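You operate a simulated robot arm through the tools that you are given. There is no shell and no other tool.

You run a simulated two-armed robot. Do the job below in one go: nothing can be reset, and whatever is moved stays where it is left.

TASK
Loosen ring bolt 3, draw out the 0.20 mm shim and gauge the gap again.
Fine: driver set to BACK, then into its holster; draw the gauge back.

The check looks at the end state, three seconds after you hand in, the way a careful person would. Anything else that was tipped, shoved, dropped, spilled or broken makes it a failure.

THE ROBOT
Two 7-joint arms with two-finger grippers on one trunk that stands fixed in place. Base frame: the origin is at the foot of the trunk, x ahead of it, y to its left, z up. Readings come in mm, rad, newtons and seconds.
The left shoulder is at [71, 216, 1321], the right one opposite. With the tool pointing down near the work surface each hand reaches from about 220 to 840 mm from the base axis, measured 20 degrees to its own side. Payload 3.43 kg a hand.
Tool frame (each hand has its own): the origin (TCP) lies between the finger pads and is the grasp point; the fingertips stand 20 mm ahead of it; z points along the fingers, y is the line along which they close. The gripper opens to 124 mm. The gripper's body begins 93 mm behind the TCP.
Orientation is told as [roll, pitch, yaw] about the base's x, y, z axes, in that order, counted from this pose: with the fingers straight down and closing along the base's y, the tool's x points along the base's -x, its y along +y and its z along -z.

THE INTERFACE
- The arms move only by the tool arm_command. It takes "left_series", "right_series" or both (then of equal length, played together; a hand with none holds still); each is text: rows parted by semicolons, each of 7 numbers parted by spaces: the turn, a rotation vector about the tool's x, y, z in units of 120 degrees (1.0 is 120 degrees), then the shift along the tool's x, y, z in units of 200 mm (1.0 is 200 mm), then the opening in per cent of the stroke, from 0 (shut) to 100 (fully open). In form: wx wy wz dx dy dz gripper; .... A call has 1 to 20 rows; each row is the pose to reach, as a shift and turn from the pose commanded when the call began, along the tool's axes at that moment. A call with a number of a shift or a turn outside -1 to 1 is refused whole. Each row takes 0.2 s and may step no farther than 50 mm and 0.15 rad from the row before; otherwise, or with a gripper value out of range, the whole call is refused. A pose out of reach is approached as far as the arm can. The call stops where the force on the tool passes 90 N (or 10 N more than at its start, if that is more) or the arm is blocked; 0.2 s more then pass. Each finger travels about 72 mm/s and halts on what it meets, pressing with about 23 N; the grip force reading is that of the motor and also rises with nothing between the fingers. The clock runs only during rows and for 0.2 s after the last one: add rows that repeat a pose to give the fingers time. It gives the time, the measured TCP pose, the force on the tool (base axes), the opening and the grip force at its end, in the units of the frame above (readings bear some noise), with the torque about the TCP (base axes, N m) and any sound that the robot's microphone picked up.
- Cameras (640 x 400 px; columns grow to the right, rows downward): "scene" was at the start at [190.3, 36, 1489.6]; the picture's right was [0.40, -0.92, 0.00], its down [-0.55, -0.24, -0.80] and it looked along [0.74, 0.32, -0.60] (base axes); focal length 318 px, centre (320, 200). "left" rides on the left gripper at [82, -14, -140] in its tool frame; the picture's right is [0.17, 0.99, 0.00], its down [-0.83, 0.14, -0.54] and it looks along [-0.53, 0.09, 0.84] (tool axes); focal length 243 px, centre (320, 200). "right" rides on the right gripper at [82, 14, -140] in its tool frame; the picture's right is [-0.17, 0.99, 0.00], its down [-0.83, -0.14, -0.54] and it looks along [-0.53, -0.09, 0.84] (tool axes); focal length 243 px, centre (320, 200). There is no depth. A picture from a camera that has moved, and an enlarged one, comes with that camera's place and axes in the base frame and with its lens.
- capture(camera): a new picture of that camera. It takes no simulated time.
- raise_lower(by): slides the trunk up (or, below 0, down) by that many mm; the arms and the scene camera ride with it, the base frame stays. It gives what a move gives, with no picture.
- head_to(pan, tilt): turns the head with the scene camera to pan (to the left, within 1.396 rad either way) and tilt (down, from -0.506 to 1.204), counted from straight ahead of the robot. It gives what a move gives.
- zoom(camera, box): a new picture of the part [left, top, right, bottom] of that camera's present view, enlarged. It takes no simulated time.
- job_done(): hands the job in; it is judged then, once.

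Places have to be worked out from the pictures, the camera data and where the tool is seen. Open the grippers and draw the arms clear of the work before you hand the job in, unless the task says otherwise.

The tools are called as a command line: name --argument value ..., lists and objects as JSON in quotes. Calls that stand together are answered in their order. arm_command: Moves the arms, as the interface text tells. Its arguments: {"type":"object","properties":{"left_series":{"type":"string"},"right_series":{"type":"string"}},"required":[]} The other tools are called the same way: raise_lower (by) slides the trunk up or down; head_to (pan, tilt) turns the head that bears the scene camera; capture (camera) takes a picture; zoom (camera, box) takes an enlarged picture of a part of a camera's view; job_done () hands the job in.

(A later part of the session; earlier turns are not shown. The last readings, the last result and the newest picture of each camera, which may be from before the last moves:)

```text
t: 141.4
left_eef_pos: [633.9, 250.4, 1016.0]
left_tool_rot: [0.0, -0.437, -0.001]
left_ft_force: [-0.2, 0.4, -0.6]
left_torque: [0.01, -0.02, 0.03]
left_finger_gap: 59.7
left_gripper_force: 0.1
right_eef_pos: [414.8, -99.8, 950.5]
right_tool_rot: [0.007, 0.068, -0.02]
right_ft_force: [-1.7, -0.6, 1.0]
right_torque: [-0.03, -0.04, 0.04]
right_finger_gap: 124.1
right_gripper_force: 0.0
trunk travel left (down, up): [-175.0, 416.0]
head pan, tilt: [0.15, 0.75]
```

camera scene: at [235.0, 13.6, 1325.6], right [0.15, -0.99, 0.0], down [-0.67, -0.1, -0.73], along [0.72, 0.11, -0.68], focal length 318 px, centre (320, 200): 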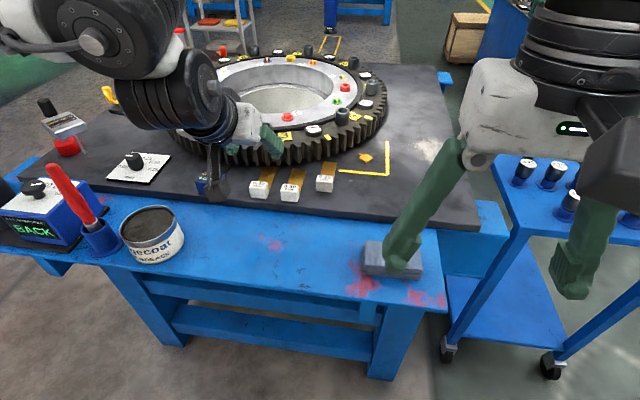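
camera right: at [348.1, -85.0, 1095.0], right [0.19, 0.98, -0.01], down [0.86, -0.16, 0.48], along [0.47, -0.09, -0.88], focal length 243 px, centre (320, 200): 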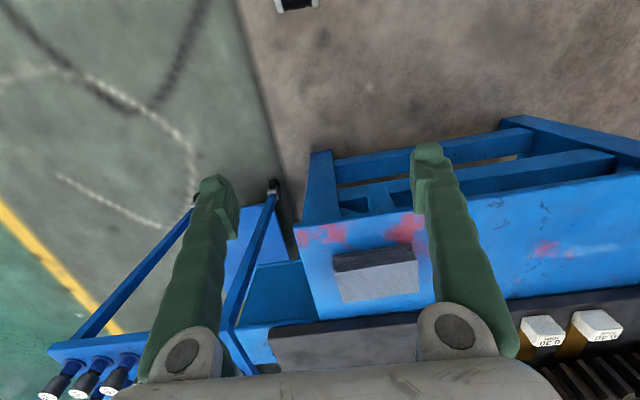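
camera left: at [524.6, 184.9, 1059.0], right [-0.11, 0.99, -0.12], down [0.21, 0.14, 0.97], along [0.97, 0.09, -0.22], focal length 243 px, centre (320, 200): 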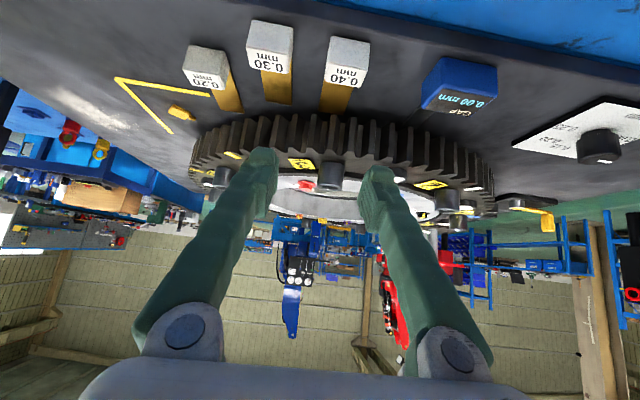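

Now the yaw turn of −90° about the vertical, in small steps at z≈1016.

arm_command --left_series "0.0264 0 0.0567 0 0 0 48; 0.0528 0 0.1133 0 0 0 48; 0.0793 0 0.17 0 0 0 48; 0.1057 0 0.2267 0 0 0 48; 0.132 0 0.2833 0 0 0 48; 0.1585 0 0.34 0 0 0 48; 0.185 0 0.3967 0 0 0 48; 0.2113 0 0.4533 0 0 0 48; 0.2378 0 0.51 0 0 0 48; 0.264 0 0.5667 0 0 0 48; 0.2906 0 0.6233 0 0 0 48; 0.317 0 0.68 0 0 0 48; 0.317 0 0.68 0 0 0 48"

capture --camera "left"

capture --camera "scene"

```text
t: 144.2
left_eef_pos: [632.5, 249.1, 1014.4]
left_tool_rot: [-0.001, -0.436, -1.574]
left_ft_force: [-0.3, -1.0, 0.0]
left_torque: [0.03, 0.0, -0.01]
left_finger_gap: 59.8
left_gripper_force: 0.0
right_eef_pos: [414.9, -100.7, 951.1]
right_tool_rot: [0.004, 0.069, -0.021]
right_ft_force: [-0.2, 0.2, -0.3]
right_torque: [-0.03, -0.01, 0.01]
right_finger_gap: 124.0
right_gripper_force: 0.1
trunk travel left (down, up): [-175.0, 416.0]
head pan, tilt: [0.15, 0.75]
```

```text
taken
camera left: at [620.0, 382.0, 1108.4], right [0.99, 0.15, -0.07], down [0.14, -0.52, 0.84], along [0.09, -0.84, -0.54], focal length 243 px, centre (320, 200)
```

left: 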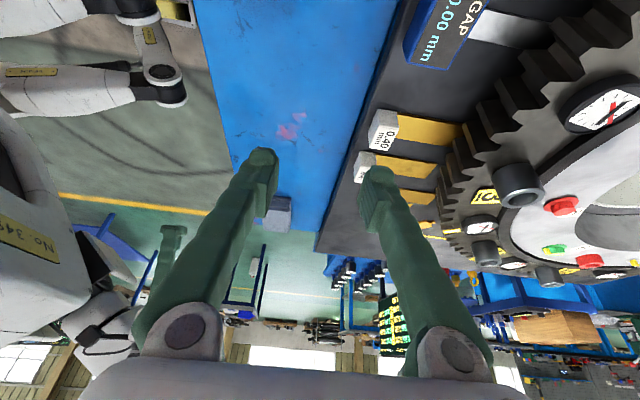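

```text
taken
camera scene: at [283.2, 13.4, 1164.3], right [0.15, -0.99, 0.0], down [-0.67, -0.1, -0.73], along [0.72, 0.11, -0.68], focal length 318 px, centre (320, 200)
```

scene: 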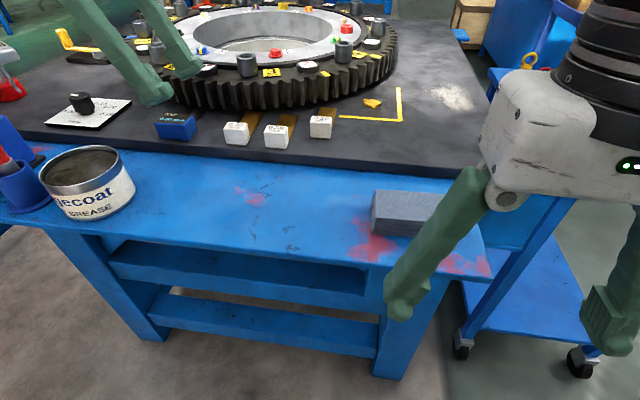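

The hand is at yaw −90°, pitch −25°. Now I'll move over the 0.20 block at (734,80), staying at z≈975.

arm_command --left_series "0 0 0 -0.13 0.1 0.1 48; 0 0 0 -0.27 0.2 0.2 48; 0 0 0 -0.41 0.3 0.31 48; 0 0 0 -0.55 0.4 0.42 48; 0 0 0 -0.683 0.5075 0.534 48; 0 0 0 -0.683 0.5075 0.534 48"

capture --camera "left"

capture --camera "scene"

```text
t: 145.6
left_eef_pos: [653.8, 163.2, 952.8]
left_tool_rot: [-0.002, -0.438, -1.572]
left_ft_force: [0.2, 0.3, -0.2]
left_torque: [-0.05, 0.04, -0.02]
left_finger_gap: 59.5
left_gripper_force: 0.1
left hand out of reach, approached as far as the arm can: row 2, 3, 4, 5, 6
right_eef_pos: [417.4, -99.7, 949.4]
right_tool_rot: [0.005, 0.071, -0.021]
right_ft_force: [-0.2, -0.4, 0.0]
right_torque: [0.02, 0.03, -0.02]
right_finger_gap: 124.0
right_gripper_force: 0.0
trunk travel left (down, up): [-175.0, 416.0]
head pan, tilt: [0.15, 0.75]
```

```text
taken
camera left: at [641.4, 294.8, 1046.0], right [0.99, 0.15, -0.07], down [0.14, -0.52, 0.84], along [0.09, -0.84, -0.54], focal length 243 px, centre (320, 200)
```

left: 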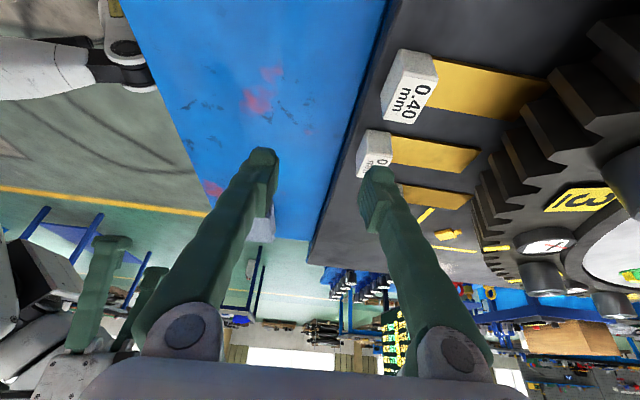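

```text
taken
camera scene: at [284.6, 13.9, 1163.8], right [0.15, -0.99, 0.0], down [-0.68, -0.1, -0.73], along [0.72, 0.11, -0.68], focal length 318 px, centre (320, 200)
```

scene: 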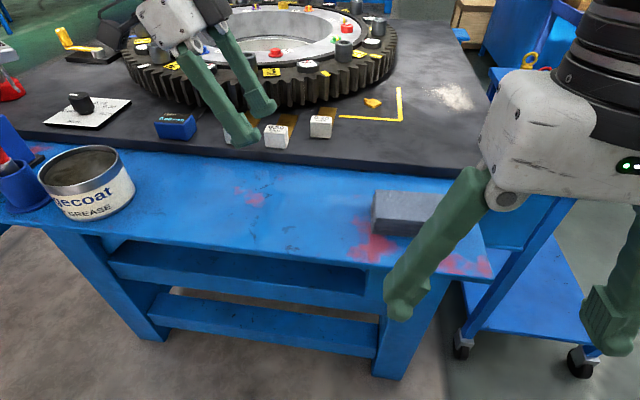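

With the hand turned −90° the x reach stops at 654. I'll try an intermediate yaw (−30°), which fits the arm's natural direction, raising slightly first.

arm_command --left_series "0 0 0 -0.063 0 -0.136 48; -0.0264 0 -0.0566 -0.063 0 -0.136 40; -0.0529 0 -0.1133 -0.063 0 -0.136 30; -0.0793 0 -0.17 -0.063 0 -0.136 20; -0.1058 0 -0.2265 -0.063 0 -0.136 10; -0.1322 0 -0.283 -0.063 0 -0.136 0; -0.1586 0 -0.34 -0.063 0 -0.136 0; -0.185 0 -0.3964 -0.063 0 -0.136 0; -0.2115 0 -0.453 -0.063 0 -0.136 0; -0.2115 0 -0.453 -0.063 0 -0.136 0"

```text
t: 147.8
left_eef_pos: [653.0, 166.0, 989.3]
left_tool_rot: [0.001, -0.44, -0.522]
left_ft_force: [-0.1, -0.5, -0.4]
left_torque: [-0.01, -0.01, 0.01]
left_finger_gap: 0.2
left_gripper_force: 23.6
left hand out of reach, approached as far as the arm can: row 1
right_eef_pos: [414.8, -99.6, 952.1]
right_tool_rot: [0.004, 0.07, -0.021]
right_ft_force: [-0.4, 0.5, 1.1]
right_torque: [0.0, 0.01, -0.02]
right_finger_gap: 124.0
right_gripper_force: 0.1
trunk travel left (down, up): [-175.0, 416.0]
head pan, tilt: [0.15, 0.75]
```

Yaw −30° is fine here. Trying the move to (734,80,989).

arm_command --left_series "0 0 0 -0.17 -0.057 0.08 0; 0 0 0 -0.34 -0.114 0.16 0; 0 0 0 -0.5115 -0.171 0.241 0; 0 0 0 -0.5115 -0.171 0.241 0"

capture --camera "left"

capture --camera "scene"

```text
t: 148.8
left_eef_pos: [675.2, 170.8, 973.3]
left_tool_rot: [0.0, -0.435, -0.524]
left_ft_force: [0.2, -0.3, 1.1]
left_torque: [0.01, -0.01, 0.01]
left_finger_gap: 0.2
left_gripper_force: 23.0
left hand out of reach, approached as far as the arm can: row 1, 2, 3, 4
right_eef_pos: [415.5, -99.3, 950.4]
right_tool_rot: [0.005, 0.068, -0.02]
right_ft_force: [-0.5, -0.2, -0.7]
right_torque: [-0.01, -0.01, 0.0]
right_finger_gap: 124.1
right_gripper_force: 0.0
trunk travel left (down, up): [-175.0, 416.0]
head pan, tilt: [0.15, 0.75]
```

```text
taken
camera left: at [552.6, 224.0, 1066.0], right [0.36, 0.93, -0.07], down [0.52, -0.14, 0.84], along [0.77, -0.34, -0.54], focal length 243 px, centre (320, 200)
```

left: 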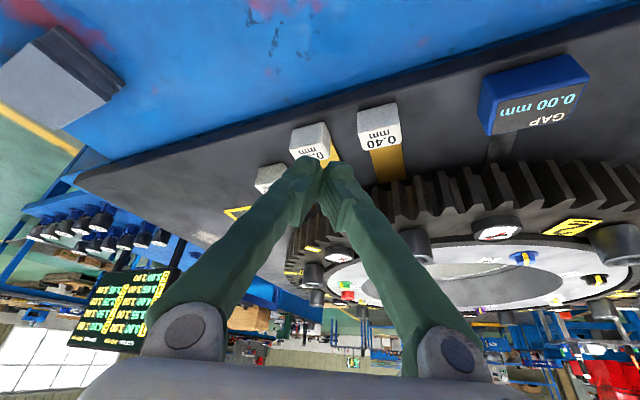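

```text
taken
camera scene: at [283.3, 13.4, 1164.2], right [0.15, -0.99, 0.0], down [-0.67, -0.1, -0.73], along [0.72, 0.11, -0.68], focal length 318 px, centre (320, 200)
```

scene: 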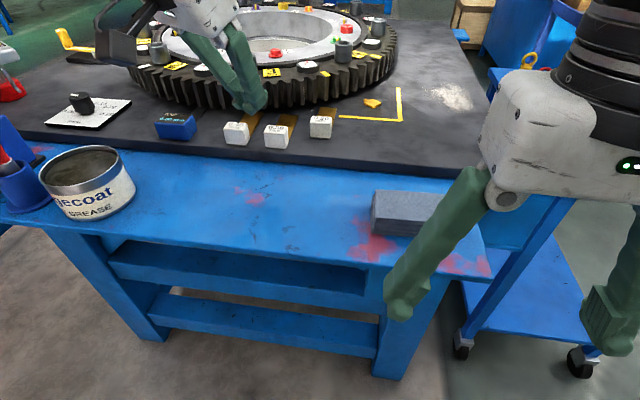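

The limit looks like wrist flexion: steep tool-down poses want a high shoulder. So I'll raise the trunk back to its original height and square the hand to straight down, yaw 0.

raise_lower --by 300

arm_command --left_series "-0.0264 0 -0.0566 0 0 0 0; -0.0529 0 -0.1133 0 0 0 20; -0.0793 0 -0.17 0 0 0 40; -0.1057 0 -0.2265 0 0 0 48; -0.1057 0 -0.2265 0 0 0 48"

```text
t: 151.8
left_eef_pos: [610.1, 175.9, 1426.7]
left_tool_rot: [0.174, -0.665, -0.612]
left_ft_force: [-0.2, 0.1, -0.4]
left_torque: [0.03, 0.0, -0.02]
left_finger_gap: 0.0
left_gripper_force: 23.0
right_eef_pos: [410.9, -100.2, 1266.3]
right_tool_rot: [0.005, 0.025, -0.023]
right_ft_force: [-0.8, -0.1, -0.7]
right_torque: [-0.03, 0.01, 0.02]
right_finger_gap: 124.0
right_gripper_force: 0.1
trunk travel left (down, up): [-475.0, 116.0]
head pan, tilt: [0.15, 0.75]
```

```text
t: 153.0
left_eef_pos: [592.9, 225.3, 1411.5]
left_tool_rot: [-0.006, -0.712, 0.004]
left_ft_force: [0.6, -0.1, -0.1]
left_torque: [0.02, 0.0, 0.01]
left_finger_gap: 59.4
left_gripper_force: 0.1
left hand out of reach, approached as far as the arm can: row 1, 2, 3, 4, 5
right_eef_pos: [410.2, -99.8, 1266.1]
right_tool_rot: [0.008, 0.025, -0.022]
right_ft_force: [0.8, 0.0, 0.3]
right_torque: [-0.01, -0.02, 0.0]
right_finger_gap: 124.1
right_gripper_force: 0.1
trunk travel left (down, up): [-475.0, 116.0]
head pan, tilt: [0.15, 0.75]
```

Now I'll descend 200 mm while bringing the tool straight down.

arm_command --left_series "0 0.0567 0 0.109 0 0.126 48; 0 0.1133 0 0.218 0 0.252 48; 0 0.17 0 0.326 0 0.378 48; 0 0.2267 0 0.435 0 0.505 48; 0 0.2833 0 0.544 0 0.631 48; 0 0.34 0 0.653 0 0.757 48; 0 0.34 0 0.653 0 0.757 48"

```text
t: 154.6
left_eef_pos: [546.7, 270.0, 1187.6]
left_tool_rot: [-0.003, 0.0, -0.001]
left_ft_force: [-0.1, 0.6, 1.1]
left_torque: [0.0, -0.06, 0.01]
left_finger_gap: 59.6
left_gripper_force: 0.1
left hand out of reach, approached as far as the arm can: row 1, 2, 3, 4, 5, 6, 7
right_eef_pos: [410.0, -99.3, 1266.9]
right_tool_rot: [0.007, 0.026, -0.023]
right_ft_force: [-0.1, -0.3, -0.9]
right_torque: [-0.04, -0.01, 0.03]
right_finger_gap: 123.8
right_gripper_force: 0.1
trunk travel left (down, up): [-475.0, 116.0]
head pan, tilt: [0.15, 0.75]
```

Tool is straight down at (547,270,1188). I'll descend toward (607,180,1048).

arm_command --left_series "0 0 0 -0.05 -0.08 0.18 48; 0 0 0 -0.12 -0.18 0.36 48; 0 0 0 -0.2 -0.3 0.54 48; 0 0 0 -0.3 -0.45 0.7 48; 0 0 0 -0.3 -0.45 0.7 48"

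arm_command --left_series "0 0 0 -0.18 -0.14 0.05 48; 0 0 0 -0.36 -0.28 0.1 48; 0 0 0 -0.5 -0.42 0.15 48; 0 0 0 -0.62 -0.5 0.2 48; 0 0 0 -0.62 -0.5 0.2 48"

capture --camera "scene"

```text
t: 155.8
left_eef_pos: [568.4, 256.1, 1055.4]
left_tool_rot: [0.0, 0.001, 0.001]
left_ft_force: [0.5, -0.2, -0.3]
left_torque: [0.04, -0.01, -0.01]
left_finger_gap: 59.3
left_gripper_force: 0.0
left hand out of reach, approached as far as the arm can: row 1, 2, 3, 4, 5
right_eef_pos: [409.1, -99.7, 1266.3]
right_tool_rot: [0.008, 0.023, -0.022]
right_ft_force: [-0.3, 1.0, 0.3]
right_torque: [0.01, -0.02, -0.01]
right_finger_gap: 124.1
right_gripper_force: 0.0
trunk travel left (down, up): [-475.0, 116.0]
head pan, tilt: [0.15, 0.75]
```

```text
t: 157.0
left_eef_pos: [596.1, 278.2, 1032.3]
left_tool_rot: [0.001, 0.004, 0.0]
left_ft_force: [0.8, 0.0, 0.5]
left_torque: [0.0, -0.02, -0.01]
left_finger_gap: 59.4
left_gripper_force: 0.0
left hand out of reach, approached as far as the arm can: row 1, 2, 3, 4, 5
right_eef_pos: [410.6, -99.6, 1266.7]
right_tool_rot: [0.004, 0.025, -0.024]
right_ft_force: [0.1, 0.4, 0.4]
right_torque: [-0.04, 0.01, 0.01]
right_finger_gap: 124.2
right_gripper_force: 0.0
trunk travel left (down, up): [-475.0, 116.0]
head pan, tilt: [0.15, 0.75]
```

```text
taken
camera scene: at [192.3, 13.5, 1480.0], right [0.15, -0.99, 0.0], down [-0.67, -0.1, -0.73], along [0.72, 0.11, -0.68], focal length 318 px, centre (320, 200)
```

scene: 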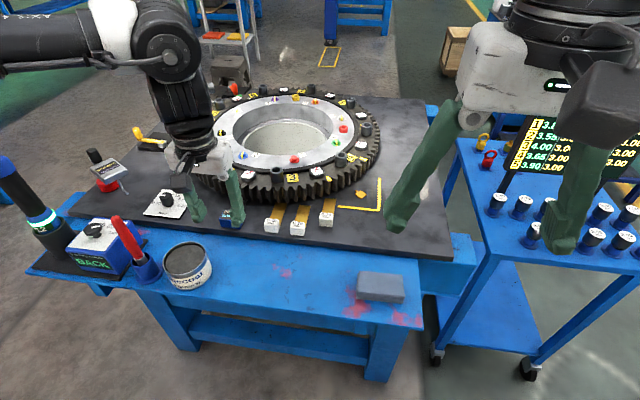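

The scene view shows the left elbow swung out to the side, so the wrist runs out of range close in. Approaching with the arm more extended should help: I'll go outward and forward first, then sweep inward at long reach, staying above the tubes.

arm_command --left_series "0 0 0 0 0.2 -0.06 48; 0 0 0 -0.1 0.4 -0.06 48; 0 0 0 -0.25 0.55 -0.06 48; 0 0 0 -0.42 0.6 -0.06 48; 0 0 0 -0.6 0.6 -0.06 48; 0 0 0 -0.75 0.6 -0.06 48; 0 0 0 -0.75 0.6 -0.06 48"

arm_command --left_series "0 0 0 -0.05 -0.2 0 48; 0 0 0 -0.1 -0.4 0 48; 0 0 0 -0.12 -0.6 0 48; 0 0 0 -0.12 -0.8 0 48; 0 0 0 -0.12 -1.0 0 48; 0 0 0 -0.12 -1.0 0 48"

```text
t: 158.6
left_eef_pos: [674.7, 409.9, 1040.6]
left_tool_rot: [-0.001, 0.0, 0.0]
left_ft_force: [0.2, -0.1, 0.3]
left_torque: [-0.02, 0.02, 0.01]
left_finger_gap: 59.6
left_gripper_force: 0.0
left hand out of reach, approached as far as the arm can: row 4, 5, 6, 7
right_eef_pos: [410.8, -99.3, 1265.9]
right_tool_rot: [0.005, 0.024, -0.023]
right_ft_force: [0.6, -0.1, -0.2]
right_torque: [-0.01, 0.01, -0.02]
right_finger_gap: 124.0
right_gripper_force: 0.2
trunk travel left (down, up): [-475.0, 116.0]
head pan, tilt: [0.15, 0.75]
```

```text
t: 160.0
left_eef_pos: [618.1, 298.2, 1034.0]
left_tool_rot: [-0.003, -0.001, 0.0]
left_ft_force: [0.6, -0.4, 0.2]
left_torque: [-0.02, -0.01, 0.03]
left_finger_gap: 59.6
left_gripper_force: 0.0
left hand out of reach, approached as far as the arm can: row 1, 2, 3, 4, 5, 6
right_eef_pos: [410.3, -99.7, 1266.3]
right_tool_rot: [0.004, 0.023, -0.022]
right_ft_force: [0.9, 0.1, -0.4]
right_torque: [0.0, 0.0, 0.01]
right_finger_gap: 124.1
right_gripper_force: 0.1
trunk travel left (down, up): [-475.0, 116.0]
head pan, tilt: [0.15, 0.75]
```

Still limited at this height. Wrist flexion eases when the hand is lower than the shoulder, so I'll stay in front of the plate (x≈620), come down to z≈960 with a slight forward pitch (−15°), and try moving inward there.

arm_command --left_series "0 -0.04 0 0 0 0.1 48; 0 -0.08 0 0 0 0.2 48; 0 -0.125 0 0 0 0.3 48; 0 -0.125 0 0 0 0.37 48; 0 -0.125 0 0 0 0.37 48"

arm_command --left_series "0 0 0 0 -0.2 0 48; 0 0 0 0 -0.4 0 48; 0 0 0 0 -0.6 0 48; 0 0 0 0 -0.8 0 48; 0 0 0 0 -1.0 0 48; 0 0 0 0 -1.0 0 48"

capture --camera "scene"

```text
t: 161.2
left_eef_pos: [614.2, 295.5, 957.1]
left_tool_rot: [-0.001, -0.261, -0.001]
left_ft_force: [-0.5, -0.7, 0.8]
left_torque: [-0.03, -0.02, 0.02]
left_finger_gap: 59.5
left_gripper_force: 0.1
right_eef_pos: [410.0, -100.0, 1267.2]
right_tool_rot: [0.006, 0.024, -0.023]
right_ft_force: [-0.6, 0.3, -0.7]
right_torque: [-0.02, -0.01, 0.02]
right_finger_gap: 124.0
right_gripper_force: 0.0
trunk travel left (down, up): [-475.0, 116.0]
head pan, tilt: [0.15, 0.75]
```

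```text
t: 162.6
left_eef_pos: [555.7, 206.1, 989.5]
left_tool_rot: [-0.005, -0.262, 0.0]
left_ft_force: [0.5, 0.2, 0.7]
left_torque: [0.04, -0.01, -0.03]
left_finger_gap: 59.4
left_gripper_force: 0.0
left hand out of reach, approached as far as the arm can: row 2, 3, 4, 5, 6
right_eef_pos: [410.0, -100.7, 1267.0]
right_tool_rot: [0.006, 0.023, -0.023]
right_ft_force: [0.1, 0.1, -0.1]
right_torque: [-0.02, -0.02, 0.03]
right_finger_gap: 124.3
right_gripper_force: 0.1
trunk travel left (down, up): [-475.0, 116.0]
head pan, tilt: [0.15, 0.75]
```

```text
taken
camera scene: at [191.1, 12.9, 1480.2], right [0.15, -0.99, 0.0], down [-0.67, -0.1, -0.73], along [0.72, 0.11, -0.68], focal length 318 px, centre (320, 200)
```

scene: 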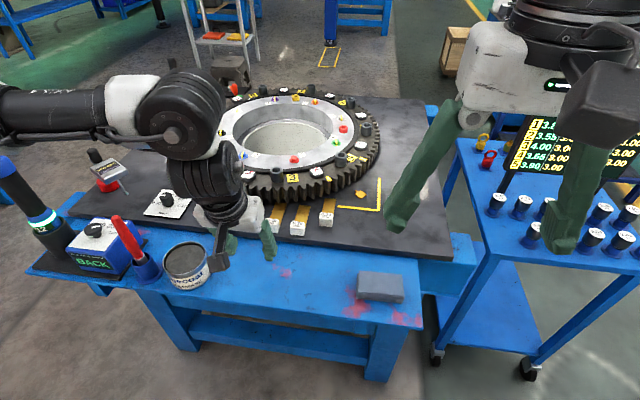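

The picture shows the forearm coming in almost sideways: the elbow is swung far out. I'll try to re-posture the arm: retreat to open space, then yaw the hand outward (+), which should drag the elbow inward.

arm_command --left_series "0 0 0 0.06 0.124 -0.11 48; 0 0 0 0.12 0.25 -0.22 48; 0 0 0 0.18 0.37 -0.33 48; 0 0 0 0.24 0.5 -0.44 48; 0 0 0 0.299 0.62 -0.546 48; 0 0 0 0.299 0.62 -0.546 48"

arm_command --left_series "-0.016 0 -0.06 0 0 0 48; -0.032 0 -0.12 0 0 0 48; -0.048 0 -0.18 0 0 0 48; -0.065 0 -0.24 0 0 0 48; -0.081 0 -0.3 0 0 0 48; -0.097 0 -0.36 0 0 0 48; -0.113 0 -0.42 0 0 0 48; -0.1295 0 -0.483 0 0 0 48; -0.1295 0 -0.483 0 0 0 48"

capture --camera "scene"

```text
t: 164.0
left_eef_pos: [471.9, 332.9, 1072.5]
left_tool_rot: [0.0, -0.255, 0.0]
left_ft_force: [0.3, 0.3, 0.6]
left_torque: [-0.02, 0.05, 0.01]
left_finger_gap: 59.6
left_gripper_force: 0.0
right_eef_pos: [411.1, -98.9, 1265.5]
right_tool_rot: [0.008, 0.025, -0.023]
right_ft_force: [-0.4, -0.8, -0.7]
right_torque: [0.0, -0.01, 0.02]
right_finger_gap: 123.9
right_gripper_force: 0.0
trunk travel left (down, up): [-475.0, 116.0]
head pan, tilt: [0.15, 0.75]
```

```text
t: 166.0
left_eef_pos: [663.4, 518.7, 1059.2]
left_tool_rot: [0.009, -0.228, 1.009]
left_ft_force: [-0.1, -0.6, -0.3]
left_torque: [-0.01, -0.01, -0.01]
left_finger_gap: 59.4
left_gripper_force: 0.1
left hand out of reach, approached as far as the arm can: row 1, 2, 3, 4, 5, 6, 7, 8, 9
right_eef_pos: [409.5, -100.3, 1268.0]
right_tool_rot: [0.007, 0.021, -0.024]
right_ft_force: [-1.0, -0.3, -0.4]
right_torque: [-0.03, -0.02, 0.01]
right_finger_gap: 124.1
right_gripper_force: 0.1
trunk travel left (down, up): [-475.0, 116.0]
head pan, tilt: [0.15, 0.75]
```

```text
taken
camera scene: at [191.0, 13.5, 1480.2], right [0.15, -0.99, 0.0], down [-0.67, -0.1, -0.73], along [0.72, 0.11, -0.68], focal length 318 px, centre (320, 200)
```

scene: 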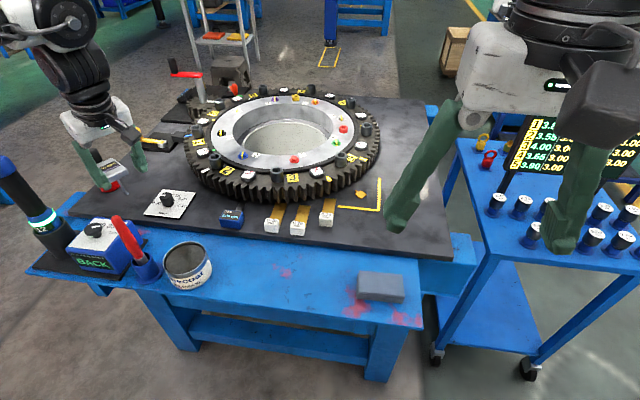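

The solver kept the orientation and dragged the position, so I must avoid infeasible yaw commands. Nothing was hit (the pen and gauge are undisturbed). I'll unwind the yaw here to 0, then level the tool.

arm_command --left_series "0.0136 0 0.0586 0 0 0 48; 0.0272 0 0.117 0 0 0 48; 0.041 0 0.176 0 0 0 48; 0.0545 0 0.2345 0 0 0 48; 0.068 0 0.293 0 0 0 48; 0.082 0 0.352 0 0 0 48; 0.0954 0 0.41 0 0 0 48; 0.109 0 0.469 0 0 0 48; 0.109 0 0.469 0 0 0 48"

arm_command --left_series "0 0.05 0 0 0 -0.1 48; 0 0.109 0 0 0 -0.2 48; 0 0.109 0.06 0 0 -0.2 48; 0 0.109 0.06 0 0 -0.2 48"

```text
t: 168.0
left_eef_pos: [654.7, 521.4, 1057.7]
left_tool_rot: [0.031, -0.242, 0.029]
left_ft_force: [0.3, 1.0, 0.3]
left_torque: [-0.03, -0.01, 0.04]
left_finger_gap: 59.7
left_gripper_force: 0.1
right_eef_pos: [410.4, -99.6, 1266.5]
right_tool_rot: [0.007, 0.024, -0.024]
right_ft_force: [0.0, 0.1, 0.8]
right_torque: [0.01, 0.0, 0.0]
right_finger_gap: 123.9
right_gripper_force: 0.1
trunk travel left (down, up): [-475.0, 116.0]
head pan, tilt: [0.15, 0.75]
```

```text
t: 169.0
left_eef_pos: [644.5, 520.7, 1094.4]
left_tool_rot: [0.045, -0.008, -0.087]
left_ft_force: [0.0, -0.3, -0.6]
left_torque: [0.03, 0.03, -0.01]
left_finger_gap: 59.5
left_gripper_force: 0.0
right_eef_pos: [411.1, -99.7, 1267.1]
right_tool_rot: [0.007, 0.025, -0.023]
right_ft_force: [-0.4, 0.9, 0.0]
right_torque: [0.04, 0.04, 0.0]
right_finger_gap: 124.0
right_gripper_force: 0.1
trunk travel left (down, up): [-475.0, 116.0]
head pan, tilt: [0.15, 0.75]
```

Now yaw to −90° with the tool straight down, at this safe spot.

arm_command --left_series "0 0 0.059 0 0 0 48; 0 0 0.118 0 0 0 48; 0 0 0.177 0 0 0 48; 0 0 0.236 0 0 0 48; 0 0 0.295 0 0 0 48; 0 0 0.354 0 0 0 48; 0 0 0.413 0 0 0 48; 0 0 0.472 0 0 0 48; 0 0 0.531 0 0 0 48; 0 0 0.59 0 0 0 48; 0 0 0.65 0 0 0 48; 0 0 0.708 0 0 0 48; 0 0 0.708 0 0 0 48"

```text
t: 171.8
left_eef_pos: [644.9, 520.7, 1094.5]
left_tool_rot: [0.014, 0.043, -1.571]
left_ft_force: [0.2, 0.6, -0.6]
left_torque: [0.04, -0.02, 0.01]
left_finger_gap: 59.6
left_gripper_force: 0.2
right_eef_pos: [410.8, -99.2, 1266.9]
right_tool_rot: [0.006, 0.025, -0.023]
right_ft_force: [-0.2, 0.1, -0.9]
right_torque: [-0.01, -0.01, 0.01]
right_finger_gap: 124.1
right_gripper_force: 0.0
trunk travel left (down, up): [-475.0, 116.0]
head pan, tilt: [0.15, 0.75]
```

Turned. Now I'll move toward the shims along the front of the plate in stages, correcting the small tilt.

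arm_command --left_series "0 -0.01 0 -0.19 0.015 0.05 48; 0 -0.02 0 -0.38 0.03 0.1 48; 0 -0.02 0 -0.58 0.045 0.15 48; 0 -0.02 0 -0.78 0.06 0.2 48; 0 -0.02 0 -0.98 0.075 0.25 48; 0 -0.02 0 -0.98 0.075 0.25 48"

arm_command --left_series "0 0 0 -0.19 0.02 0.05 48; 0 0 0 -0.38 0.04 0.1 48; 0 0 0 -0.58 0.06 0.15 48; 0 0 0 -0.78 0.08 0.2 48; 0 0 0 -0.98 0.1 0.2 48; 0 0 0 -0.98 0.1 0.2 48"

capture --camera "scene"

```text
t: 173.2
left_eef_pos: [649.9, 342.8, 1036.7]
left_tool_rot: [0.014, 0.0, -1.57]
left_ft_force: [-0.1, -0.5, 0.8]
left_torque: [0.0, -0.05, 0.01]
left_finger_gap: 59.5
left_gripper_force: 0.1
left hand out of reach, approached as far as the arm can: row 5, 6
right_eef_pos: [410.5, -99.4, 1266.6]
right_tool_rot: [0.006, 0.024, -0.023]
right_ft_force: [-0.5, -0.2, -0.3]
right_torque: [0.03, 0.01, -0.03]
right_finger_gap: 124.2
right_gripper_force: 0.0
trunk travel left (down, up): [-475.0, 116.0]
head pan, tilt: [0.15, 0.75]
```

```text
t: 174.6
left_eef_pos: [591.1, 264.3, 1021.4]
left_tool_rot: [0.017, -0.002, -1.571]
left_ft_force: [-0.8, -0.1, -0.1]
left_torque: [-0.02, 0.04, 0.01]
left_finger_gap: 59.1
left_gripper_force: 0.2
left hand out of reach, approached as far as the arm can: row 1, 2, 3, 4, 5, 6
right_eef_pos: [411.2, -98.0, 1266.4]
right_tool_rot: [0.005, 0.024, -0.023]
right_ft_force: [-0.3, -0.3, 0.4]
right_torque: [-0.02, -0.02, -0.03]
right_finger_gap: 123.6
right_gripper_force: 0.1
trunk travel left (down, up): [-475.0, 116.0]
head pan, tilt: [0.15, 0.75]
```

```text
taken
camera scene: at [192.3, 13.7, 1480.0], right [0.15, -0.99, 0.0], down [-0.67, -0.1, -0.73], along [0.72, 0.11, -0.68], focal length 318 px, centre (320, 200)
```

scene: 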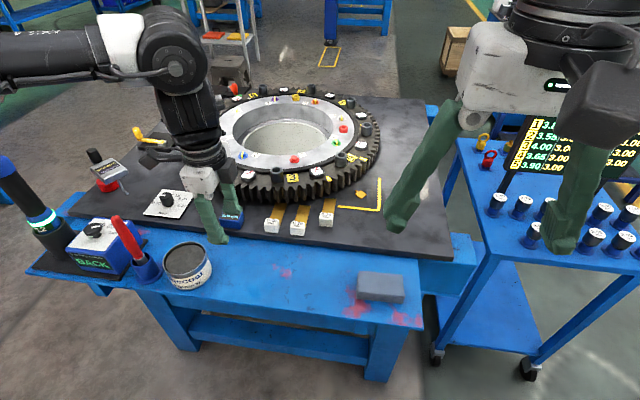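

The limit is the same regardless of yaw, so it's the forearm/wrist geometry: the shoulder must be well above the wrist. With the trunk high and the hand pitched −45° at low z this should work. First I'll step outward and undo the yaw.

arm_command --left_series "0 0 0 0.2 0 0 48; 0 0 0 0.4 0 0 48; 0 0 -0.059 0.4 0 0 48; 0 0 -0.118 0.4 0 0 48; 0 0 -0.177 0.4 0 0 48; 0 0 -0.236 0.4 0 0 48; 0 0 -0.295 0.4 0 0 48; 0 0 -0.354 0.4 0 0 48; 0 0 -0.413 0.4 0 0 48; 0 0 -0.472 0.4 0 0 48; 0 0 -0.531 0.4 0 0 48; 0 0 -0.59 0.4 0 0 48; 0 0 -0.65 0.4 0 0 48; 0 0 -0.708 0.4 0 0 48; 0 0 -0.75 0.4 0 0 48; 0 0 -0.75 0.4 0 0 48"

```text
t: 178.0
left_eef_pos: [591.7, 350.3, 1018.8]
left_tool_rot: [0.002, -0.015, 0.003]
left_ft_force: [0.2, 0.1, -0.6]
left_torque: [0.01, 0.01, 0.0]
left_finger_gap: 59.8
left_gripper_force: 0.0
right_eef_pos: [409.8, -98.1, 1266.6]
right_tool_rot: [0.007, 0.024, -0.022]
right_ft_force: [0.4, 0.2, -0.2]
right_torque: [-0.01, 0.0, 0.03]
right_finger_gap: 124.2
right_gripper_force: 0.1
trunk travel left (down, up): [-475.0, 116.0]
head pan, tilt: [0.15, 0.75]
```

Now pitch −45° in place, then lower and move inward, away from the grease can.

arm_command --left_series "0 -0.0625 0 0 0 0 48; 0 -0.125 0 0 0 0 48; 0 -0.1875 0 0 0 0 48; 0 -0.25 0 0 0 0 48; 0 -0.3125 0 0 0 0 48; 0 -0.37 0 0 0 0 48; 0 -0.37 0 0 0 0 48"

arm_command --left_series "0 0 0 0 -0.2 0 48; 0 0 0 0.05 -0.4 0.05 48; 0 0 0 0.1 -0.6 0.1 48; 0 0 0 0.1 -0.75 0.1 48; 0 0 0 0.1 -0.75 0.1 48"

capture --camera "scene"

```text
t: 179.6
left_eef_pos: [591.5, 350.2, 1016.6]
left_tool_rot: [0.002, -0.792, 0.0]
left_ft_force: [0.2, 0.3, 0.2]
left_torque: [0.03, 0.01, 0.02]
left_finger_gap: 59.4
left_gripper_force: 0.1
right_eef_pos: [410.8, -99.0, 1266.5]
right_tool_rot: [0.006, 0.024, -0.022]
right_ft_force: [0.7, -1.0, 0.1]
right_torque: [-0.01, -0.01, 0.01]
right_finger_gap: 123.9
right_gripper_force: 0.1
trunk travel left (down, up): [-475.0, 116.0]
head pan, tilt: [0.15, 0.75]
```

```text
t: 180.8
left_eef_pos: [610.4, 203.7, 978.9]
left_tool_rot: [0.002, -0.788, -0.003]
left_ft_force: [0.1, 0.2, 0.0]
left_torque: [0.01, 0.0, 0.0]
left_finger_gap: 59.7
left_gripper_force: 0.1
left hand out of reach, approached as far as the arm can: row 3, 4, 5
right_eef_pos: [409.4, -98.8, 1268.2]
right_tool_rot: [0.008, 0.024, -0.022]
right_ft_force: [1.1, 1.3, -1.2]
right_torque: [0.01, -0.06, 0.01]
right_finger_gap: 124.1
right_gripper_force: 0.0
trunk travel left (down, up): [-475.0, 116.0]
head pan, tilt: [0.15, 0.75]
```

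```text
taken
camera scene: at [191.5, 13.4, 1480.2], right [0.15, -0.99, 0.0], down [-0.67, -0.1, -0.73], along [0.72, 0.11, -0.68], focal length 318 px, centre (320, 200)
```

scene: 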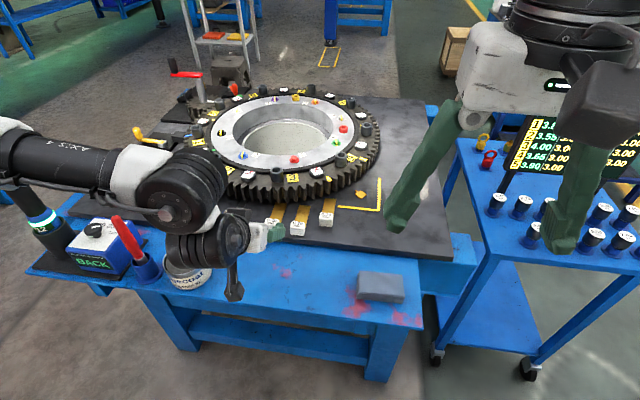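

The left elbow posture blocks the inward reach. The right arm started in an inward posture, so I'll try it for the shim: first pull the left hand up and outward, then bring the right hand forward.

arm_command --left_series "0 0 0 -0.06 0.1 -0.16 48; 0 0 0 -0.1 0.3 -0.3 48; 0 0 0 -0.14 0.5 -0.42 48; 0 0 0 -0.18 0.7 -0.53 48; 0 0 0 -0.212 0.9 -0.636 48; 0 0 0 -0.212 0.9 -0.636 48"

arm_command --right_series "0 0 0 -0.15 0.1 0.1 100; 0 0 0 -0.3 0.2 0.2 90; 0 0 0 -0.45 0.3 0.3 80; 0 0 0 -0.6 0.4 0.4 70; 0 0 0 -0.75 0.5 0.5 60; 0 0 0 -0.75 0.5 0.5 50; 0 0 0 -0.75 0.5 0.5 50"

capture --camera "scene"

```text
t: 182.2
left_eef_pos: [552.8, 383.0, 1094.9]
left_tool_rot: [0.001, -0.786, 0.0]
left_ft_force: [0.8, 0.3, -0.3]
left_torque: [-0.03, 0.01, -0.01]
left_finger_gap: 59.5
left_gripper_force: 0.0
left hand out of reach, approached as far as the arm can: row 1, 2
right_eef_pos: [412.0, -99.3, 1266.2]
right_tool_rot: [0.007, 0.026, -0.022]
right_ft_force: [-0.8, -0.4, -1.0]
right_torque: [-0.01, 0.02, 0.01]
right_finger_gap: 124.1
right_gripper_force: 0.1
trunk travel left (down, up): [-475.0, 116.0]
head pan, tilt: [0.15, 0.75]
```

```text
t: 183.8
left_eef_pos: [552.7, 384.8, 1095.3]
left_tool_rot: [0.001, -0.789, -0.001]
left_ft_force: [0.0, 0.6, -0.4]
left_torque: [-0.01, 0.06, -0.02]
left_finger_gap: 59.5
left_gripper_force: 0.1
right_eef_pos: [565.2, -4.5, 1181.9]
right_tool_rot: [0.048, 0.014, -0.039]
right_ft_force: [-0.3, -0.3, 0.9]
right_torque: [0.02, 0.03, -0.01]
right_finger_gap: 61.9
right_gripper_force: 0.0
trunk travel left (down, up): [-475.0, 116.0]
head pan, tilt: [0.15, 0.75]
```

```text
taken
camera scene: at [192.7, 14.5, 1479.9], right [0.15, -0.99, 0.0], down [-0.67, -0.1, -0.73], along [0.72, 0.11, -0.68], focal length 318 px, centre (320, 200)
```

scene: 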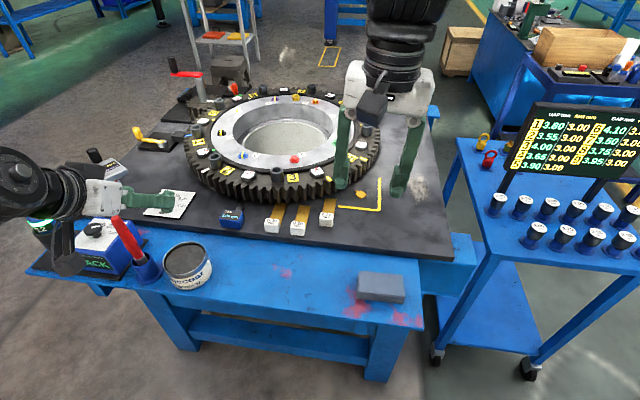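

The right arm moves inward freely. I'll continue to (700,70,1040).

arm_command --right_series "0 0 0 -0.135 0.075 0.142 50; 0 0 0 -0.27 0.15 0.284 50; 0 0 0 -0.405 0.225 0.426 50; 0 0 0 -0.54 0.3 0.568 50; 0 0 0 -0.675 0.375 0.71 50; 0 0 0 -0.675 0.375 0.71 50"

capture --camera "right"

capture --camera "scene"

```text
t: 184.4
left_eef_pos: [554.8, 384.4, 1094.8]
left_tool_rot: [0.004, -0.788, 0.0]
left_ft_force: [1.1, -0.3, -0.4]
left_torque: [0.03, 0.01, -0.01]
left_finger_gap: 59.6
left_gripper_force: 0.2
right_eef_pos: [650.2, -31.5, 1161.4]
right_tool_rot: [0.133, 0.018, -0.153]
right_ft_force: [0.3, -0.1, -1.0]
right_torque: [0.02, -0.01, -0.01]
right_finger_gap: 62.0
right_gripper_force: 0.1
trunk travel left (down, up): [-475.0, 116.0]
head pan, tilt: [0.15, 0.75]
stopped in row 2 (right hand): the arm was blocked; the commanded pose is now the measured one
```

```text
taken
camera right: at [571.6, -23.6, 1303.6], right [0.32, 0.94, 0.13], down [0.8, -0.34, 0.5], along [0.51, -0.06, -0.86], focal length 243 px, centre (320, 200)
```

right: 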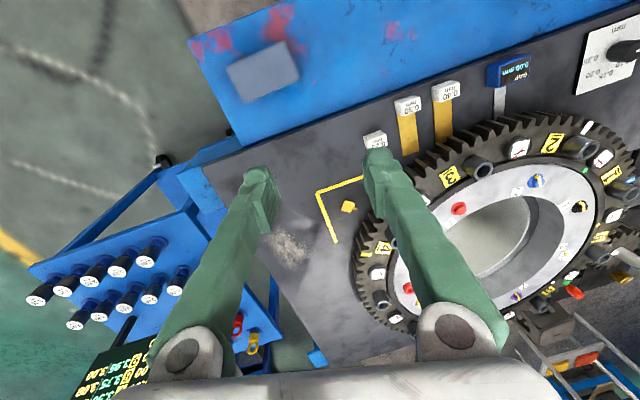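

```text
taken
camera scene: at [195.1, 12.8, 1479.6], right [0.15, -0.99, 0.0], down [-0.68, -0.1, -0.73], along [0.72, 0.11, -0.68], focal length 318 px, centre (320, 200)
```

scene: 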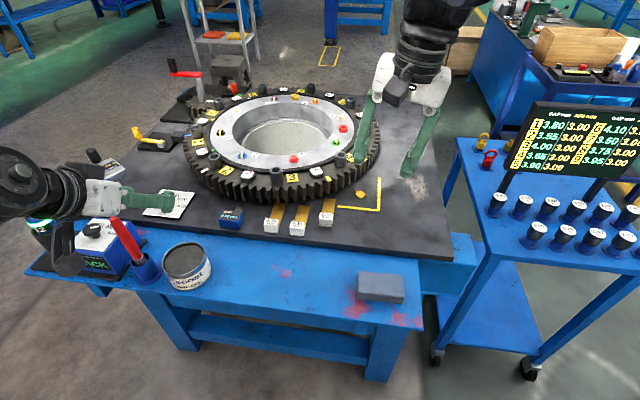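

Both arms hit posture limits here. Before going on I want to see how the left elbow is actually placed, so I'll look at the arm with the head camera.

head_to --pan 1.3 --tilt 0.35

capture --camera "scene"

head_to --pan -0.9 --tilt 0.2

capture --camera "scene"

```text
t: 185.8
left_eef_pos: [552.0, 384.6, 1095.4]
left_tool_rot: [0.003, -0.789, -0.002]
left_ft_force: [-0.6, -0.5, -0.4]
left_torque: [0.0, 0.01, 0.0]
left_finger_gap: 59.7
left_gripper_force: 0.1
right_eef_pos: [647.4, -29.0, 1163.3]
right_tool_rot: [0.133, 0.015, -0.153]
right_ft_force: [0.4, -1.2, -0.2]
right_torque: [0.0, 0.02, 0.03]
right_finger_gap: 61.7
right_gripper_force: 0.1
trunk travel left (down, up): [-475.0, 116.0]
head pan, tilt: [1.3, 0.351]
```

```text
taken
camera scene: at [135.0, 90.8, 1515.7], right [0.96, -0.27, 0.0], down [-0.09, -0.33, -0.94], along [0.25, 0.9, -0.34], focal length 318 px, centre (320, 200)
```

scene: 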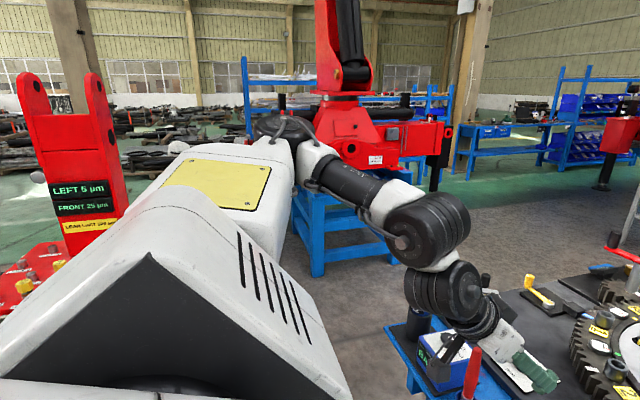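

```text
t: 187.8
left_eef_pos: [552.9, 385.1, 1095.3]
left_tool_rot: [0.001, -0.79, -0.001]
left_ft_force: [0.0, 0.4, -0.9]
left_torque: [0.0, 0.0, 0.0]
left_finger_gap: 59.4
left_gripper_force: 0.0
right_eef_pos: [648.5, -29.5, 1164.6]
right_tool_rot: [0.133, 0.013, -0.152]
right_ft_force: [-0.4, -0.3, -0.2]
right_torque: [0.01, 0.02, -0.01]
right_finger_gap: 62.3
right_gripper_force: 0.1
trunk travel left (down, up): [-475.0, 116.0]
head pan, tilt: [-0.901, 0.201]
```

```text
taken
camera scene: at [168.3, -71.9, 1529.7], right [-0.78, -0.62, 0.0], down [-0.12, 0.16, -0.98], along [0.61, -0.77, -0.2], focal length 318 px, centre (320, 200)
```

scene: 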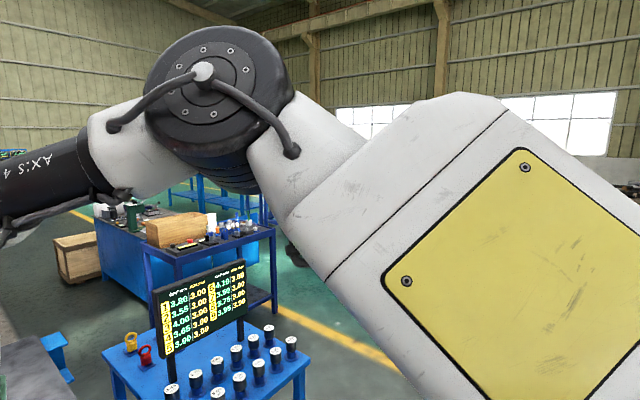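

The left elbow is actually up and out (about (198,473,1464)), with the wrist nearly straight. I'll restore the head view, retract the right hand, and try moving the left hand inward at this height, where the elbow can stay up.

head_to --pan 0.15 --tilt 0.75

arm_command --right_series "0 0 0 0.15 -0.1 0 50; 0 0 0 0.3 -0.2 0 50; 0 0 0 0.45 -0.3 0 50; 0 0 0 0.6 -0.4 0 50; 0 0 0 0.75 -0.5 0 50; 0 0 0 0.75 -0.5 0 50"

arm_command --left_series "0 0 0 0 -0.15 0 48; 0 0 0 0 -0.3 0 48; 0 0 0 0 -0.45 0 48; 0 0 0 0 -0.6 0 48; 0 0 0 0 -0.6 0 48"

```text
t: 189.1
left_eef_pos: [552.7, 384.6, 1095.3]
left_tool_rot: [0.001, -0.789, 0.001]
left_ft_force: [0.0, 0.7, 0.3]
left_torque: [0.0, 0.01, 0.02]
left_finger_gap: 59.4
left_gripper_force: 0.1
right_eef_pos: [647.1, -28.9, 1164.7]
right_tool_rot: [0.133, 0.013, -0.151]
right_ft_force: [-0.5, 0.2, 0.3]
right_torque: [0.03, -0.01, 0.01]
right_finger_gap: 61.9
right_gripper_force: 0.1
trunk travel left (down, up): [-475.0, 116.0]
head pan, tilt: [0.15, 0.75]
```

```text
t: 190.5
left_eef_pos: [553.0, 385.0, 1095.0]
left_tool_rot: [0.0, -0.79, 0.0]
left_ft_force: [-0.6, -0.8, 0.2]
left_torque: [0.01, 0.02, 0.0]
left_finger_gap: 59.4
left_gripper_force: 0.1
right_eef_pos: [483.9, -102.8, 1151.1]
right_tool_rot: [0.134, 0.014, -0.151]
right_ft_force: [0.5, -0.2, -0.4]
right_torque: [-0.03, -0.02, -0.02]
right_finger_gap: 62.0
right_gripper_force: 0.0
trunk travel left (down, up): [-475.0, 116.0]
head pan, tilt: [0.15, 0.75]
```

```text
t: 191.7
left_eef_pos: [577.6, 295.3, 1090.9]
left_tool_rot: [0.014, -0.794, -0.013]
left_ft_force: [0.2, -2.9, 0.8]
left_torque: [0.24, -0.04, 0.24]
left_finger_gap: 59.6
left_gripper_force: 0.0
left hand out of reach, approached as far as the arm can: row 3, 4, 5
right_eef_pos: [485.5, -103.0, 1151.6]
right_tool_rot: [0.132, 0.017, -0.153]
right_ft_force: [-0.1, 0.5, -0.3]
right_torque: [-0.01, 0.01, 0.03]
right_finger_gap: 62.0
right_gripper_force: 0.1
trunk travel left (down, up): [-475.0, 116.0]
head pan, tilt: [0.15, 0.75]
```

Lower and further forward clearly eases the inward limit. So I'll go forward first at y≈300 down to z≈1000, then sweep inward over the shim blocks with clearance.

arm_command --left_series "0 0 0 -0.02 0.02 0.18 48; 0 0 0 -0.04 0.03 0.36 48; 0 0 0 -0.06 0.03 0.54 48; 0 0 0 -0.074 0.03 0.7175 48; 0 0 0 -0.074 0.03 0.7175 48"

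arm_command --left_series "0 0 0 0 -0.15 0.05 48; 0 0 0 0 -0.3 0.1 48; 0 0 0 0 -0.45 0.15 48; 0 0 0 0 -0.45 0.15 48"

```text
t: 192.9
left_eef_pos: [689.1, 294.9, 1002.2]
left_tool_rot: [0.001, -0.79, -0.002]
left_ft_force: [-0.7, 0.5, 0.0]
left_torque: [0.03, 0.04, 0.0]
left_finger_gap: 59.8
left_gripper_force: 0.2
right_eef_pos: [483.4, -102.5, 1151.7]
right_tool_rot: [0.133, 0.015, -0.153]
right_ft_force: [0.0, -0.2, 0.5]
right_torque: [0.01, 0.02, -0.01]
right_finger_gap: 61.9
right_gripper_force: 0.1
trunk travel left (down, up): [-475.0, 116.0]
head pan, tilt: [0.15, 0.75]
```

```text
t: 193.9
left_eef_pos: [708.6, 208.2, 976.7]
left_tool_rot: [-0.001, -0.791, -0.002]
left_ft_force: [-0.2, -0.3, -0.2]
left_torque: [-0.02, 0.01, 0.01]
left_finger_gap: 59.6
left_gripper_force: 0.1
left hand out of reach, approached as far as the arm can: row 3, 4
right_eef_pos: [485.1, -103.4, 1151.8]
right_tool_rot: [0.133, 0.015, -0.151]
right_ft_force: [0.5, -0.5, 0.7]
right_torque: [-0.01, -0.01, 0.01]
right_finger_gap: 61.9
right_gripper_force: 0.1
trunk travel left (down, up): [-475.0, 116.0]
head pan, tilt: [0.15, 0.75]
```

The wrist evidently can't pass inside the shoulder line (y≈205), so the hand must come in from the left side: yaw −90°, leaning 40°, closing along x. That needs the trunk around −220. I'll raise the hand first, then lower the trunk.

arm_command --left_series "0 0 0 -0.1 0.11 -0.17 48; 0 0 0 -0.2 0.22 -0.34 48; 0 0 0 -0.3 0.33 -0.5 48; 0 0 0 -0.39 0.45 -0.67 48; 0 0 0 -0.39 0.45 -0.67 48"

arm_command --left_series "0 0 0 -0.095 0.1 -0.19 48; 0 0 0 -0.19 0.2 -0.376 48; 0 0 0 -0.285 0.3 -0.564 48; 0 0 0 -0.285 0.3 -0.564 48"

raise_lower --by -220

```text
t: 195.1
left_eef_pos: [672.0, 301.6, 1126.2]
left_tool_rot: [0.004, -0.788, -0.001]
left_ft_force: [-0.3, -0.3, 0.0]
left_torque: [-0.03, -0.01, 0.0]
left_finger_gap: 59.4
left_gripper_force: 0.0
right_eef_pos: [485.0, -104.0, 1151.7]
right_tool_rot: [0.133, 0.015, -0.151]
right_ft_force: [0.3, -0.4, -0.4]
right_torque: [0.03, 0.0, -0.01]
right_finger_gap: 61.9
right_gripper_force: 0.0
trunk travel left (down, up): [-475.0, 116.0]
head pan, tilt: [0.15, 0.75]
```

```text
t: 196.1
left_eef_pos: [632.9, 360.0, 1246.8]
left_tool_rot: [0.003, -0.79, 0.0]
left_ft_force: [0.5, 0.8, 0.9]
left_torque: [0.01, -0.01, 0.02]
left_finger_gap: 59.5
left_gripper_force: 0.1
right_eef_pos: [484.4, -103.7, 1151.1]
right_tool_rot: [0.132, 0.014, -0.151]
right_ft_force: [0.6, -0.5, -0.7]
right_torque: [-0.01, 0.0, 0.02]
right_finger_gap: 62.2
right_gripper_force: 0.1
trunk travel left (down, up): [-475.0, 116.0]
head pan, tilt: [0.15, 0.75]
```

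```text
t: 198.5
left_eef_pos: [629.2, 360.3, 1028.1]
left_tool_rot: [0.002, -0.789, 0.0]
left_ft_force: [0.5, -1.6, 0.1]
left_torque: [-0.01, 0.0, -0.01]
left_finger_gap: 59.7
left_gripper_force: 0.0
right_eef_pos: [484.8, -103.5, 932.9]
right_tool_rot: [0.133, 0.016, -0.153]
right_ft_force: [-0.4, 0.7, 0.1]
right_torque: [0.03, -0.01, 0.01]
right_finger_gap: 62.1
right_gripper_force: 0.0
trunk travel left (down, up): [-255.0, 336.0]
head pan, tilt: [0.15, 0.75]
```

Before yawing, I'll shift forward and up so the swinging camera clears the pen, then rotate −90° about the vertical.

arm_command --left_series "0 0 0 -0.2 -0.05 0 48; 0 0 0 -0.4 -0.12 0 48; 0 0 0 -0.4244 -0.15 0 48; 0 0 0 -0.4244 -0.15 0 48"

arm_command --left_series "0.0443 0 0.044 0 0 0 48; 0.0887 0 0.088 0 0 0 48; 0.133 0 0.132 0 0 0 48; 0.1773 0 0.176 0 0 0 48; 0.2217 0 0.22 0 0 0 48; 0.266 0 0.264 0 0 0 48; 0.31 0 0.308 0 0 0 48; 0.3547 0 0.352 0 0 0 48; 0.399 0 0.396 0 0 0 48; 0.4433 0 0.44 0 0 0 48; 0.4877 0 0.484 0 0 0 48; 0.532 0 0.528 0 0 0 48; 0.532 0 0.528 0 0 0 48"

capture --camera "scene"

```text
t: 199.5
left_eef_pos: [690.3, 332.4, 1087.0]
left_tool_rot: [0.002, -0.789, 0.001]
left_ft_force: [0.0, 0.1, 0.2]
left_torque: [0.01, -0.01, 0.03]
left_finger_gap: 59.5
left_gripper_force: 0.0
right_eef_pos: [484.8, -104.0, 932.8]
right_tool_rot: [0.133, 0.015, -0.151]
right_ft_force: [0.2, 0.1, -0.2]
right_torque: [0.0, 0.03, 0.0]
right_finger_gap: 62.1
right_gripper_force: 0.1
trunk travel left (down, up): [-255.0, 336.0]
head pan, tilt: [0.15, 0.75]
```

```text
t: 202.3
left_eef_pos: [689.1, 331.7, 1087.0]
left_tool_rot: [0.0, -0.789, -1.57]
left_ft_force: [0.1, 0.1, 0.0]
left_torque: [0.0, -0.01, 0.01]
left_finger_gap: 59.6
left_gripper_force: 0.1
right_eef_pos: [485.1, -104.7, 932.5]
right_tool_rot: [0.133, 0.014, -0.153]
right_ft_force: [-0.4, 0.6, 0.4]
right_torque: [0.02, -0.01, -0.01]
right_finger_gap: 61.9
right_gripper_force: 0.1
trunk travel left (down, up): [-255.0, 336.0]
head pan, tilt: [0.15, 0.75]
```

```text
taken
camera scene: at [253.9, 13.7, 1254.4], right [0.15, -0.99, 0.0], down [-0.67, -0.1, -0.73], along [0.72, 0.11, -0.68], focal length 318 px, centre (320, 200)
```

scene: 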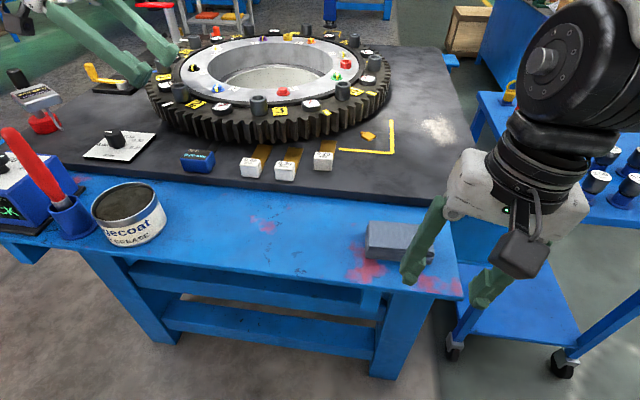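

Yaw −90° with a 45° lean was reached with no limit. Now sweeping inward toward the shim in stages.

arm_command --left_series "0 0.01 0 -0.08 0.025 0.186 48; 0 0.02 0 -0.158 0.05 0.372 48; 0 0.03 0 -0.237 0.075 0.558 48; 0 0.043 0 -0.3155 0.1 0.7435 48; 0 0.043 0 -0.3155 0.1 0.7435 48"

```text
t: 203.5
left_eef_pos: [709.0, 178.2, 1026.6]
left_tool_rot: [0.005, -0.696, -1.571]
left_ft_force: [0.1, 0.8, 0.3]
left_torque: [0.05, -0.03, 0.04]
left_finger_gap: 59.5
left_gripper_force: 0.0
right_eef_pos: [482.7, -105.5, 933.5]
right_tool_rot: [0.132, 0.012, -0.151]
right_ft_force: [0.3, -0.3, 0.7]
right_torque: [0.01, -0.05, -0.05]
right_finger_gap: 62.1
right_gripper_force: 0.1
trunk travel left (down, up): [-255.0, 336.0]
head pan, tilt: [0.15, 0.75]
```

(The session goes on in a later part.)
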